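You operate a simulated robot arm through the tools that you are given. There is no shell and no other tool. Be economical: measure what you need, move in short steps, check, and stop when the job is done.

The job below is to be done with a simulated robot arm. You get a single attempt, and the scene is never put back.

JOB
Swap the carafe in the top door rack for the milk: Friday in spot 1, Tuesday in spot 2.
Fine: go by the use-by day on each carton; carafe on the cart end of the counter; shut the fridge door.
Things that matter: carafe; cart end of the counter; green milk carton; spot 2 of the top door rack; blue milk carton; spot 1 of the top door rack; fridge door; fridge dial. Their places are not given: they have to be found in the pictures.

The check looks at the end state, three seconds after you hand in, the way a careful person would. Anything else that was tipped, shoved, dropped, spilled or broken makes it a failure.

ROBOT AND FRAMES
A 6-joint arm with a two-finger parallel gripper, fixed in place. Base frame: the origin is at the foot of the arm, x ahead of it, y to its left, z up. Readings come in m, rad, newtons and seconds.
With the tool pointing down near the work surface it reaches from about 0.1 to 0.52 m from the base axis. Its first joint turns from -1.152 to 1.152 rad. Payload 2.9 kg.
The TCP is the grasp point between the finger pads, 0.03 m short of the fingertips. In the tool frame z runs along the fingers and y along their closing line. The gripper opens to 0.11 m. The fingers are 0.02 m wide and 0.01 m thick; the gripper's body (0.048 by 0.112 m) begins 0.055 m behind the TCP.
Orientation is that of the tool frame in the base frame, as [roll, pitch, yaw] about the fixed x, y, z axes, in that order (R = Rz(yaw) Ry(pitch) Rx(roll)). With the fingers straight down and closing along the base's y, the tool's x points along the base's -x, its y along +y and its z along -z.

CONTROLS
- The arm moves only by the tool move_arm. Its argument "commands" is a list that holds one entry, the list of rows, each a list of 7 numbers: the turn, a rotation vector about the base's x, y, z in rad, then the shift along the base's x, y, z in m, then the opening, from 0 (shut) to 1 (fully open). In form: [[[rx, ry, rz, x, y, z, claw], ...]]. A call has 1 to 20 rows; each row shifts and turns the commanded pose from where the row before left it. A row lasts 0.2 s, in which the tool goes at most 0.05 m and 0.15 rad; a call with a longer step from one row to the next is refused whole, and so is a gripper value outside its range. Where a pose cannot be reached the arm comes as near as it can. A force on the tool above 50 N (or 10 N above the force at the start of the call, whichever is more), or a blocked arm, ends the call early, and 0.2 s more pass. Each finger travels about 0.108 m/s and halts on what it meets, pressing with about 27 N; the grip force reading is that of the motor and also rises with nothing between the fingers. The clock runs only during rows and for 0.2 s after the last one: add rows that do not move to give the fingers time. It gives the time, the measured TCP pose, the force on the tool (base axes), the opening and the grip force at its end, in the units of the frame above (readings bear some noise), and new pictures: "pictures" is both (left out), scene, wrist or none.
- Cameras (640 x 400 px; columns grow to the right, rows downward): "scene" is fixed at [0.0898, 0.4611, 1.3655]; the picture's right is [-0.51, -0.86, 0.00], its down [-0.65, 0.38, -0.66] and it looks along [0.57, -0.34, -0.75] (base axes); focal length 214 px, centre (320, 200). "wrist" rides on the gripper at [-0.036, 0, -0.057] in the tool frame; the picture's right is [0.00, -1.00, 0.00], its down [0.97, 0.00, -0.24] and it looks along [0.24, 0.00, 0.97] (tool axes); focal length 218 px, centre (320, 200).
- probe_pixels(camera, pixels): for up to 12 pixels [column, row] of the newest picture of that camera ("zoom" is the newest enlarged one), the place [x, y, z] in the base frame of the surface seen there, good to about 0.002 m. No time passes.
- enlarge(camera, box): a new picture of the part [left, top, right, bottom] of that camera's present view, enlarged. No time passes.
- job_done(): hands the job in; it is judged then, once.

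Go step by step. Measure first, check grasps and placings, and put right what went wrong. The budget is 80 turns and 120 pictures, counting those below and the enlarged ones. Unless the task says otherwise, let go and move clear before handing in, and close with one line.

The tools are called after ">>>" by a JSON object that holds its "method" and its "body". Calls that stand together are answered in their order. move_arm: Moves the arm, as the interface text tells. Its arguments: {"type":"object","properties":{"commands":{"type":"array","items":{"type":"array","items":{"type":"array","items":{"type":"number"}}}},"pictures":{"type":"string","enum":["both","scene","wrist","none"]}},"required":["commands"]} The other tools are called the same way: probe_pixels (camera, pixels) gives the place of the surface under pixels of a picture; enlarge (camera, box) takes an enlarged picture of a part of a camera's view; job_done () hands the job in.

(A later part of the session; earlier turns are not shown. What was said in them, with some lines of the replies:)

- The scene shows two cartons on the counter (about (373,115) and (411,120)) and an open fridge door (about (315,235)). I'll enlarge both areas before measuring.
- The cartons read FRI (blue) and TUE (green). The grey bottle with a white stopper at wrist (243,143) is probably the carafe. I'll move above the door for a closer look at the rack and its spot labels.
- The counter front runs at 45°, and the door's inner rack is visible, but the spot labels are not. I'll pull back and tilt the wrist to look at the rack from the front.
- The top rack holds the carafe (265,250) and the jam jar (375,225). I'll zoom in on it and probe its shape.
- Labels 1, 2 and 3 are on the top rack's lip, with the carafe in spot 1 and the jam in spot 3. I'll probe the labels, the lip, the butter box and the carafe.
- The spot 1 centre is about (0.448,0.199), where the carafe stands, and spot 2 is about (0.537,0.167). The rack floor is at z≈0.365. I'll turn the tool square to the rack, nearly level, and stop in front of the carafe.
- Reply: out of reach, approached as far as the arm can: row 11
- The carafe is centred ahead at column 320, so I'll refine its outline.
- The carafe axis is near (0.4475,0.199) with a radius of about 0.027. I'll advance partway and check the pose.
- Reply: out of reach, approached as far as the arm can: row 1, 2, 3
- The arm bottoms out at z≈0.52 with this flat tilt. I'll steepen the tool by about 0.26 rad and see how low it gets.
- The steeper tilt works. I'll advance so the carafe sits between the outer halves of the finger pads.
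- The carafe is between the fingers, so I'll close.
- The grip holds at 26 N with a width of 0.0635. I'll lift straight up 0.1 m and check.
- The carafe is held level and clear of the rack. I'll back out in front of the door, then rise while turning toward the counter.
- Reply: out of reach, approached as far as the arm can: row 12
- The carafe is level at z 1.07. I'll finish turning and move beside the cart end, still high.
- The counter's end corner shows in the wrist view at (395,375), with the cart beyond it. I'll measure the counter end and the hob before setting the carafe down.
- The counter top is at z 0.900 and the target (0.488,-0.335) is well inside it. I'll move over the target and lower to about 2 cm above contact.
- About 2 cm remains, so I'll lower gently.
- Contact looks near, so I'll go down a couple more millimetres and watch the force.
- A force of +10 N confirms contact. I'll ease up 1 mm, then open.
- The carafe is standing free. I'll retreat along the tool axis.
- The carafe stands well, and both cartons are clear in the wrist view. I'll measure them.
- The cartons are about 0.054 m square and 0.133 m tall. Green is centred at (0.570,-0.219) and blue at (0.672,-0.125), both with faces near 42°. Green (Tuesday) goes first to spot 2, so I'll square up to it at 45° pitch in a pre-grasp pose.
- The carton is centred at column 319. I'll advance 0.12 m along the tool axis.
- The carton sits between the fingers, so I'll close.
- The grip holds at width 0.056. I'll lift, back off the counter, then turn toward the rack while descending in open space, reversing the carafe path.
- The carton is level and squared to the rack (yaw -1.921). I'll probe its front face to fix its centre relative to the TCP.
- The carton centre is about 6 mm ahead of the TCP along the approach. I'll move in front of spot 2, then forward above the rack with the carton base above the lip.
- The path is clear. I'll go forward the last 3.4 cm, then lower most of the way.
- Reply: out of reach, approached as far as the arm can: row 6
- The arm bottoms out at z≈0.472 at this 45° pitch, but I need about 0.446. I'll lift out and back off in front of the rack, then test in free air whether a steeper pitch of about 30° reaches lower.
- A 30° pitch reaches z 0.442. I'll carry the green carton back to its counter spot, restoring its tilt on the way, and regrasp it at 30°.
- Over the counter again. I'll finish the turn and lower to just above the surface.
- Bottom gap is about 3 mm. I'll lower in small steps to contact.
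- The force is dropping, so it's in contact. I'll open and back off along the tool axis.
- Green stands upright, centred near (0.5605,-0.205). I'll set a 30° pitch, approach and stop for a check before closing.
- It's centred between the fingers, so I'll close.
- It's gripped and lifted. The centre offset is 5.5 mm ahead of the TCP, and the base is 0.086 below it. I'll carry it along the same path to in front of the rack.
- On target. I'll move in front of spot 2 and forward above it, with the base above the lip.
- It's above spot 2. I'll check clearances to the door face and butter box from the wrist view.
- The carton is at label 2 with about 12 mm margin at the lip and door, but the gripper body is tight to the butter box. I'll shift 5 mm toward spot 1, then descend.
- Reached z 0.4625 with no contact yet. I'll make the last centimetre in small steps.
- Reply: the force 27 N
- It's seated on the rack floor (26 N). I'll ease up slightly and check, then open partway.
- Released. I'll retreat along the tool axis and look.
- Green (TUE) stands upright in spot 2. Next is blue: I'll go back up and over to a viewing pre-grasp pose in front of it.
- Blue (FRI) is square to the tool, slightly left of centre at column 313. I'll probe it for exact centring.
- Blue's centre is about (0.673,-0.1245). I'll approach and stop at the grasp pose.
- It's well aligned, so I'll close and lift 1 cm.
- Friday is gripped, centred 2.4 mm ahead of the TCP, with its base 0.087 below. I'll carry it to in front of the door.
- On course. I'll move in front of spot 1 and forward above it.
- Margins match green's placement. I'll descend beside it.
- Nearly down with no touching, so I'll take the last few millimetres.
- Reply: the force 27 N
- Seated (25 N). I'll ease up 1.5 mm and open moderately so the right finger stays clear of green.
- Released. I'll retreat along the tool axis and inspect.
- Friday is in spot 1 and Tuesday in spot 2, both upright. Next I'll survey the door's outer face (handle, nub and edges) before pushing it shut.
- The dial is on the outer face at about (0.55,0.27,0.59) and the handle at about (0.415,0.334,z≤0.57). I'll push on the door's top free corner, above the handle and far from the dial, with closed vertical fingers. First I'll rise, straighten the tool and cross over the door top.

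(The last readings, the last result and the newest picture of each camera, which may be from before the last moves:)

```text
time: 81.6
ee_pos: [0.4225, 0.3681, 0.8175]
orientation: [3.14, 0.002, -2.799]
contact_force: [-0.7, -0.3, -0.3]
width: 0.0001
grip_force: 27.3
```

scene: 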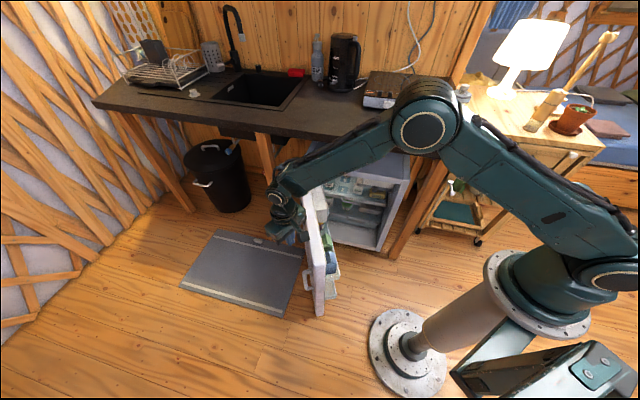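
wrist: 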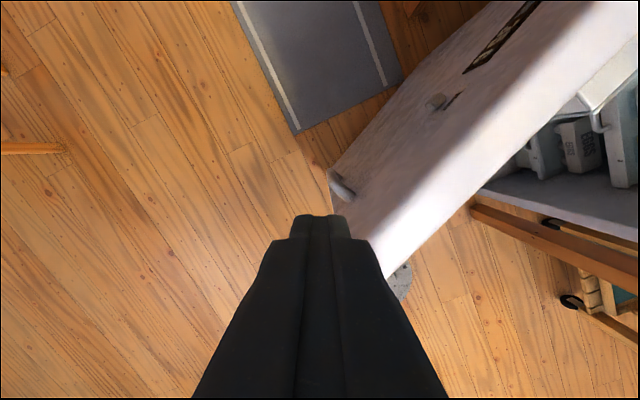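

I'm on the outer side, clear of the door and handle. I'll lower so the fingertips are at about z 0.625, with the gripper body just above the door top.

>>> {"method": "move_arm", "body": {"commands": [[[0, 0, 0, 0, 0, -0.0325, 0], [0, 0, 0, 0, 0, -0.0325, 0], [0, 0, 0, 0, 0, -0.0325, 0], [0, 0, 0, 0, 0, -0.0325, 0], [0, 0, 0, 0, 0, -0.03, 0], [0, 0, 0, 0, 0, 0, 0]]]}}

>>> {"method": "probe_pixels", "body": {"camera": "wrist", "pixels": [[320, 225], [400, 220], [350, 180], [420, 120]]}}

```text
time: 83.0
ee_pos: [0.4223, 0.368, 0.6574]
orientation: [3.139, 0.002, -2.8]
contact_force: [-0.2, -0.4, 0.5]
width: 0.0003
grip_force: 26.8
```

scene: 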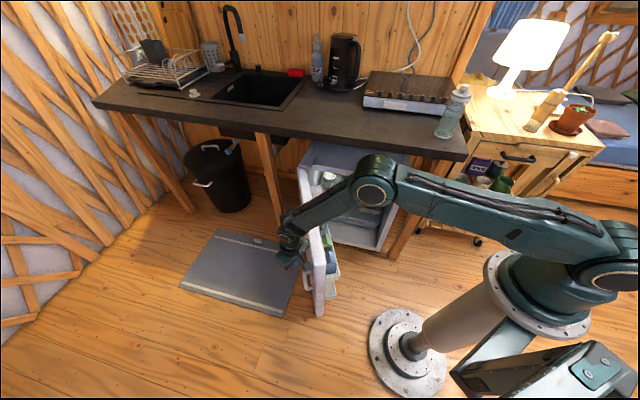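
wrist: 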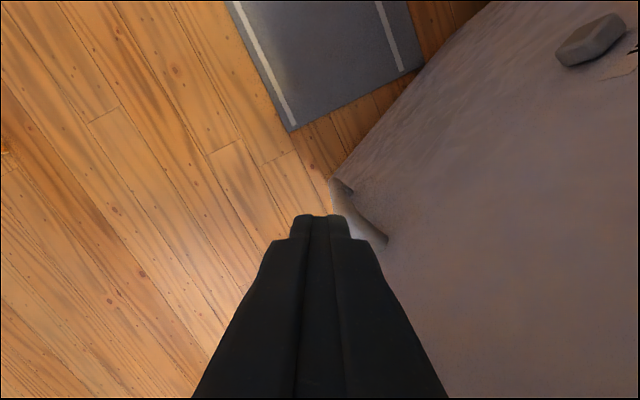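

```text
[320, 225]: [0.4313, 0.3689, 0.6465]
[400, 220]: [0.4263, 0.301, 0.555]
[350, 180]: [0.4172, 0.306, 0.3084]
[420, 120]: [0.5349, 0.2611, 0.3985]
```

I'm clear of the handle and dial. I'll push the door gently along its arc for the first 30°.

>>> {"method": "move_arm", "body": {"commands": [[[0, 0, 0, -0.005, -0.025, 0, 0], [0, 0, 0, -0.003, -0.016, 0, 0], [0, 0, 0, -0.003, -0.012, 0, 0], [0, 0, 0, -0.005, -0.015, 0, 0], [0, 0, 0, -0.0067, -0.0195, 0, 0], [0, 0, 0, -0.0067, -0.0195, 0, 0], [0, 0, 0, -0.0067, -0.0195, 0, 0], [0, 0, 0, -0.004, -0.0195, 0, 0], [0, 0, -0.04, -0.0028, -0.019, 0, 0], [0, 0, -0.04, -0.0028, -0.019, 0, 0], [0, 0, -0.04, -0.0028, -0.019, 0, 0]]]}}

```text
time: 85.4
ee_pos: [0.3735, 0.161, 0.6578]
orientation: [3.14, 0.002, -2.919]
contact_force: [-0.2, -0.3, 0.1]
width: 0.0
grip_force: 26.5
```

scene: 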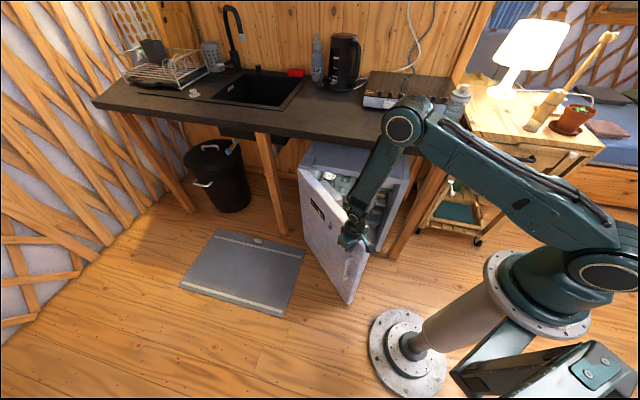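
wrist: 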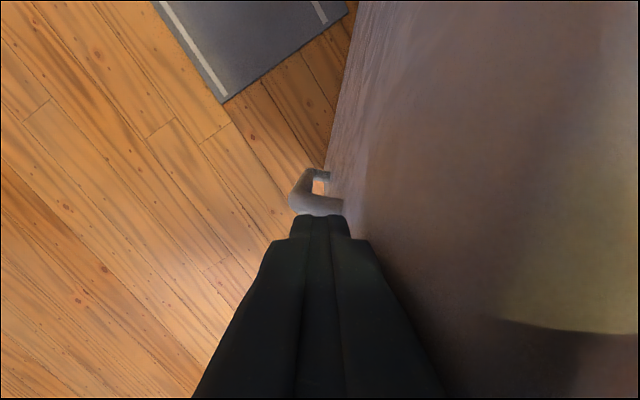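

The door is following smoothly. I'll continue along the arc to about 15° from shut, turning the tool to face the fridge.

>>> {"method": "move_arm", "body": {"commands": [[[0, 0, -0.084, 0.0005, -0.0193, 0, 0], [0, 0, -0.084, 0.0005, -0.0193, 0, 0], [0, 0, -0.084, 0.0005, -0.0193, 0, 0], [0, 0, -0.084, 0.0005, -0.0193, 0, 0], [0, 0, -0.084, 0.004, -0.0188, 0, 0], [0, 0, -0.084, 0.004, -0.0188, 0, 0], [0, 0, -0.084, 0.004, -0.0188, 0, 0], [0, 0, -0.084, 0.004, -0.0188, 0, 0], [0, 0, -0.084, 0.0071, -0.0178, 0, 0], [0, 0, -0.084, 0.0071, -0.0178, 0, 0], [0, 0, -0.084, 0.0071, -0.0178, 0, 0], [0, 0, -0.084, 0.0071, -0.0178, 0, 0]]]}}

```text
time: 88.0
ee_pos: [0.4198, -0.0621, 0.6592]
orientation: [3.139, 0.001, 2.357]
contact_force: [-0.1, 0.5, -0.3]
width: 0.0
grip_force: 26.9
```

scene: 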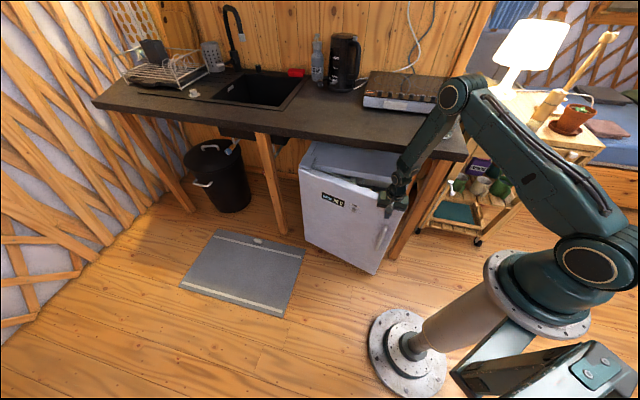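
wrist: 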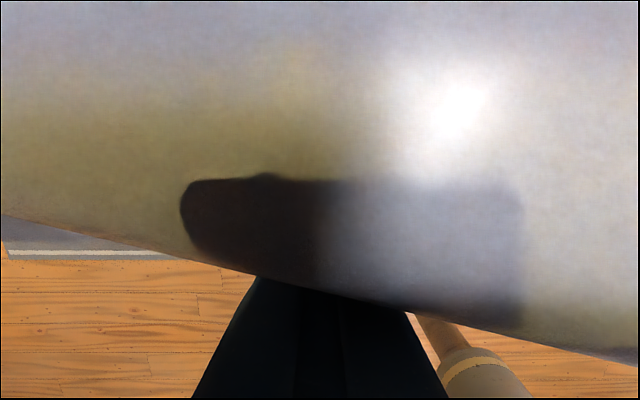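

The door is about 15° from shut. I'll tilt the fingertips toward the door so the wrist stays clear of the counter, and push most of the remainder.

>>> {"method": "move_arm", "body": {"commands": [[[-0.0825, -0.0825, 0, 0, 0, 0, 0], [-0.0825, -0.0825, 0, 0, 0, 0, 0], [-0.0825, -0.0825, 0, 0, 0, 0, 0], [0, 0, 0, 0.009, -0.014, 0, 0], [0, 0, 0, 0.009, -0.014, 0, 0], [0, 0, 0, 0.009, -0.014, 0, 0], [0, 0, 0, 0.009, -0.014, 0, 0], [0, 0, 0, 0.007, -0.01, 0, 0]]]}}

```text
time: 89.8
ee_pos: [0.4635, -0.1295, 0.6589]
orientation: [3.141, 0.353, 2.358]
contact_force: [-0.3, 0.4, -0.3]
width: 0.0
grip_force: 27.0
```

scene: 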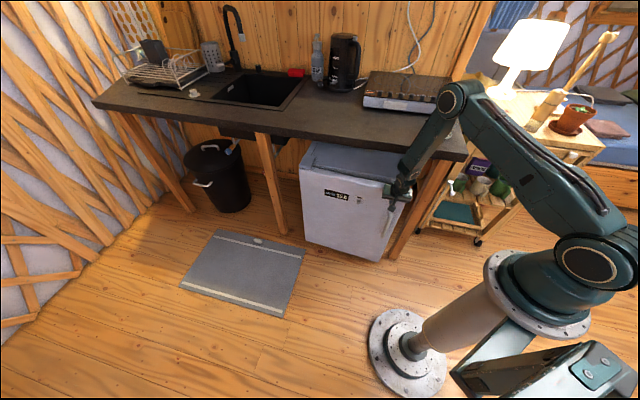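
wrist: 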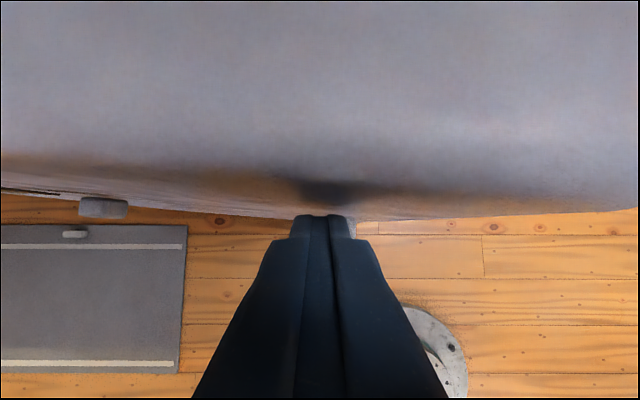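

It's nearly shut. I'll push in small steps until firm resistance.

>>> {"method": "move_arm", "body": {"commands": [[[0, 0, 0, 0.006, -0.007, 0, 0], [0, 0, 0, 0.006, -0.007, 0, 0], [0, 0, 0, 0.004, -0.005, 0, 0], [0, 0, 0, 0, 0, 0, 0]]], "pictures": "none"}}

>>> {"method": "enlarge", "body": {"camera": "scene", "box": [290, 130, 420, 270]}}

```text
time: 90.8
ee_pos: [0.4806, -0.147, 0.659]
orientation: [-3.141, 0.353, 2.36]
contact_force: [0.3, 0.2, -0.3]
width: 0.0
grip_force: 26.9
```

```text
2.86 times, centred on (355, 200) of scene
```

zoom: 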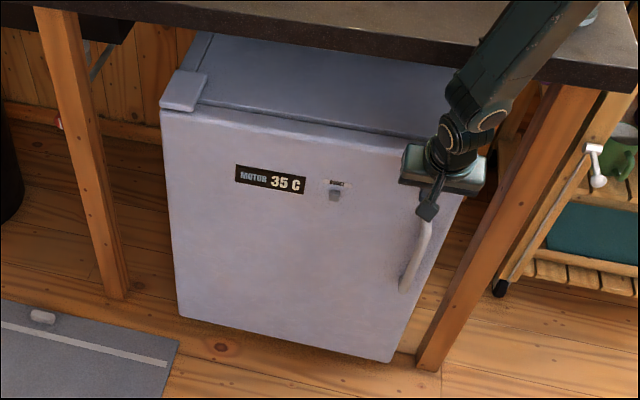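

There's still no resistance, so I'll keep pushing a few more millimetres at a time.

>>> {"method": "move_arm", "body": {"commands": [[[0, 0, 0, 0.004, -0.004, 0, 0], [0, 0, 0, 0.003, -0.003, 0, 0], [0, 0, 0, 0.003, -0.003, 0, 0], [0, 0, 0, 0, 0, 0, 0]]]}}

>>> {"method": "enlarge", "body": {"camera": "scene", "box": [340, 140, 420, 200]}}

```text
time: 91.8
ee_pos: [0.488, -0.1559, 0.658]
orientation: [3.14, 0.346, 2.358]
contact_force: [-8.0, 10.4, 3.8]
width: 0.0001
grip_force: 26.5
```

scene: 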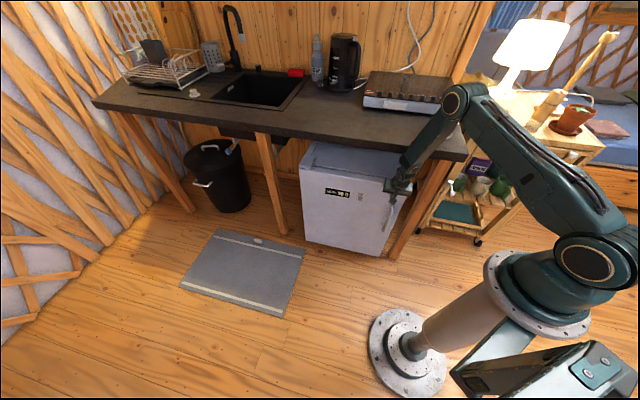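
wrist: 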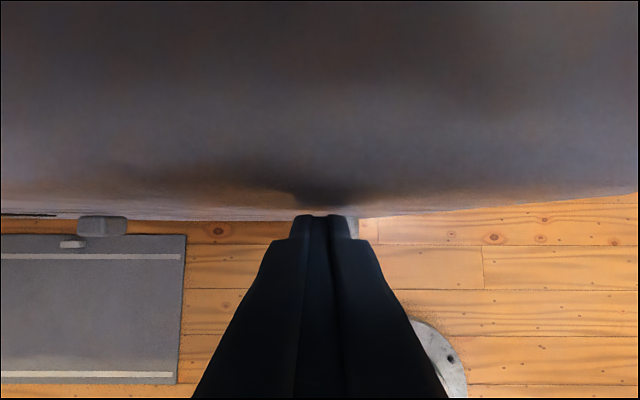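

```text
6.67 times, centred on (380, 170) of scene
```

zoom: 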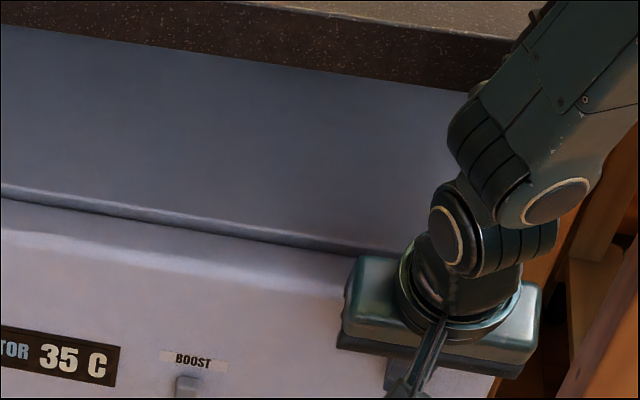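

Contact force is now 13 N, so the door is against the frame. I'll press slightly more, then probe the door's alignment.

>>> {"method": "move_arm", "body": {"commands": [[[0, 0, 0, 0.002, -0.002, 0, 0], [0, 0, 0, 0.001, -0.001, 0, 0], [0, 0, 0, 0, 0, 0, 0]]], "pictures": "scene"}}

>>> {"method": "probe_pixels", "body": {"camera": "scene", "pixels": [[302, 171], [340, 176], [370, 181], [310, 230], [380, 250], [345, 210], [305, 163], [345, 171], [375, 175]]}}

```text
time: 92.6
ee_pos: [0.4884, -0.1562, 0.6563]
orientation: [3.141, 0.337, 2.362]
contact_force: [-25.5, 33.1, 13.4]
width: 0.0
grip_force: 27.2
```

scene: 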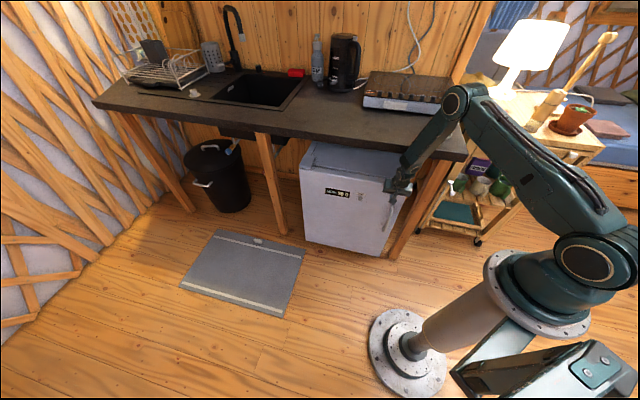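

```text
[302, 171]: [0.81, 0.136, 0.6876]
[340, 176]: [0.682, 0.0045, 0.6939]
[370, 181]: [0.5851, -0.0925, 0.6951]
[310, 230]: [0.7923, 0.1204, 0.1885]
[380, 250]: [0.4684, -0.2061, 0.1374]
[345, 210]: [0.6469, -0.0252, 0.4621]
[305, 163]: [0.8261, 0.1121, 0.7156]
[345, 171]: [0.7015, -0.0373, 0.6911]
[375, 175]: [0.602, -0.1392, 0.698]
```

The outer face reads x−y ≈ 0.672 everywhere, so it's parallel to the cabinet and firmly seated at about 44 N. I'll back straight off and confirm it stays shut.

>>> {"method": "move_arm", "body": {"commands": [[[0, 0, 0, -0.004, 0.004, 0, 0], [0, 0, 0, -0.012, 0.012, 0, 0], [0, 0, 0, -0.025, 0.025, 0, 0], [0, 0, 0, -0.03, 0.03, 0.01, 0], [0, 0, 0, -0.03, 0.03, 0.02, 0], [0, 0, 0, -0.02, 0.02, 0.04, 0], [0, 0, 0, 0, 0, 0.045, 0], [0, 0, 0, 0, 0, 0.045, 0], [0, 0, 0, 0, 0, 0, 0], [0, 0, 0, 0, 0, 0, 0]]]}}

>>> {"method": "enlarge", "body": {"camera": "scene", "box": [290, 130, 420, 270]}}

>>> {"method": "probe_pixels", "body": {"camera": "scene", "pixels": [[310, 230], [380, 250], [345, 210], [370, 181], [340, 176], [361, 198]]}}

```text
time: 94.8
ee_pos: [0.3712, -0.0397, 0.8182]
orientation: [3.141, 0.352, 2.359]
contact_force: [-0.8, -0.1, -0.1]
width: 0.0
grip_force: 26.7
```

scene: 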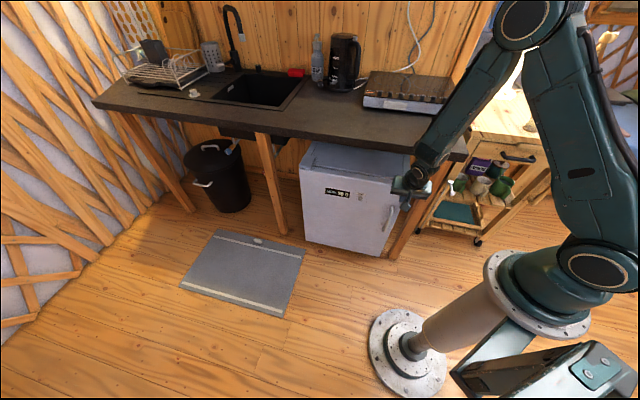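
wrist: 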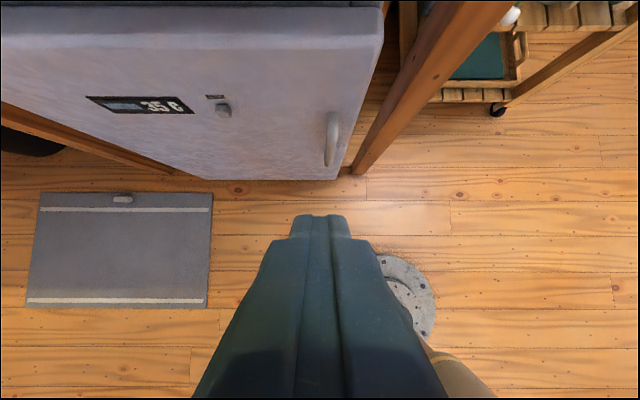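

```text
2.86 times, centred on (355, 200) of scene
```

zoom: 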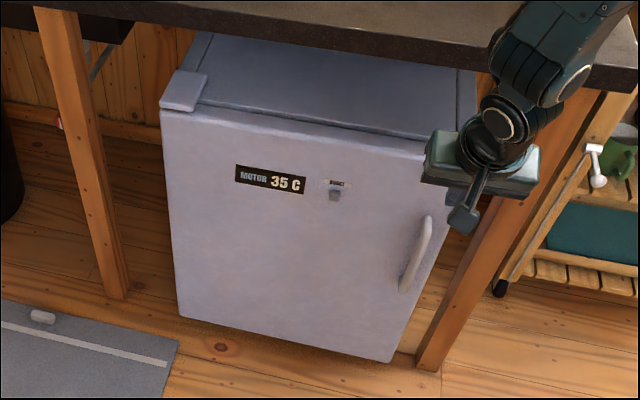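

```text
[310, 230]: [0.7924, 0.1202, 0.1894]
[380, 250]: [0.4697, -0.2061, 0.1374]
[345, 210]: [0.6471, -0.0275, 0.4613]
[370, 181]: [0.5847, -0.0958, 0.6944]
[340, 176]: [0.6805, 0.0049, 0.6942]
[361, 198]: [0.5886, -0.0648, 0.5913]
```

The door stayed shut after release, with the face still at x−y≈0.674 and the dial untouched. I'll raise the arm clear and confirm the carafe.

>>> {"method": "move_arm", "body": {"commands": [[[0, 0, 0, -0.01, 0.02, 0.045, 0], [0, 0, 0, -0.01, 0.02, 0.045, 0], [0, 0, 0, 0, 0.03, 0.045, 0], [0, 0, 0, 0, 0.03, 0.045, 0], [0, 0, 0, 0, 0.03, 0.045, 0], [0, 0, 0, 0, 0.03, 0.04, 0], [0, 0, 0, 0, 0, 0, 0]]]}}

>>> {"method": "enlarge", "body": {"camera": "wrist", "box": [300, 0, 640, 200]}}

```text
refused: row 1 steps farther than a row can; nothing moved
```

```text
1.88 times, centred on (470, 100) of wrist
```

zoom: 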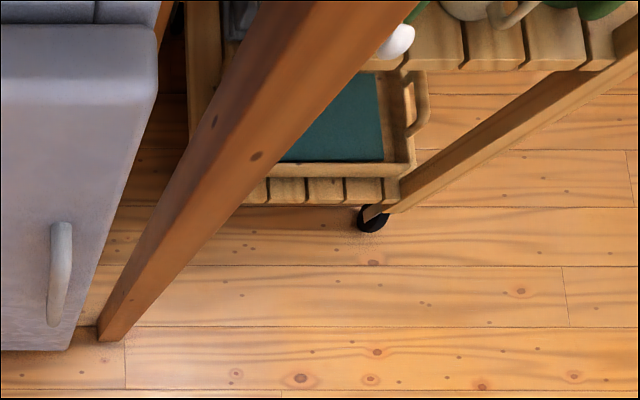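

The move was refused for step size, so I'll use smaller steps.

>>> {"method": "move_arm", "body": {"commands": [[[0, 0, 0, -0.005, 0.02, 0.04, 0], [0, 0, 0, -0.005, 0.02, 0.04, 0], [0, 0, 0, 0, 0.025, 0.04, 0], [0, 0, 0, 0, 0.025, 0.04, 0], [0, 0, 0, 0, 0.025, 0.04, 0], [0, 0, 0, 0, 0.025, 0.04, 0], [0, 0, 0, 0, 0, 0, 0]]]}}

```text
time: 96.4
ee_pos: [0.3622, 0.1007, 1.0599]
orientation: [3.139, 0.352, 2.36]
contact_force: [-0.5, -0.3, -0.3]
width: 0.0003
grip_force: 26.4
```

scene: 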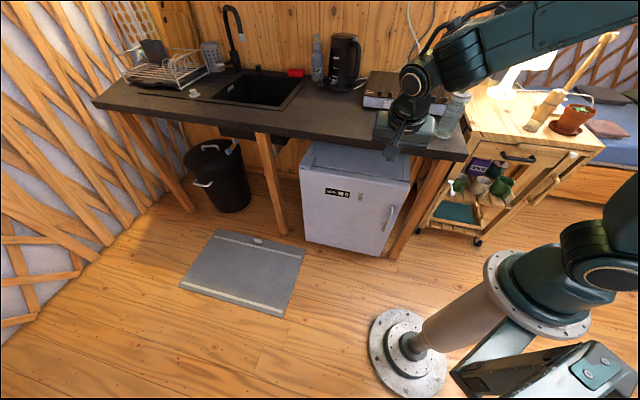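
wrist: 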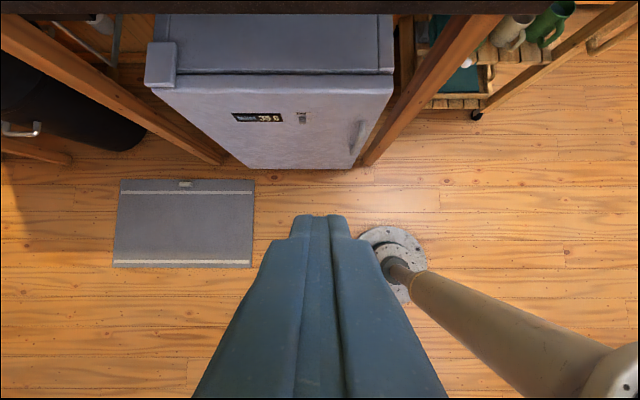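

The carafe stands upright at scene (452,115) on the cart end, the door is shut, and the arm is clear. I'm handing in.

>>> {"method": "job_done", "body": {}}

```text
The job is handed in.
```

I handed the job in: the Friday carton is in spot 1 and the Tuesday carton in spot 2, the carafe is on the cart end of the counter, and the fridge door is shut. I didn't touch the dial. The cartons were upright when last seen, but I couldn't check inside once the door was shut.
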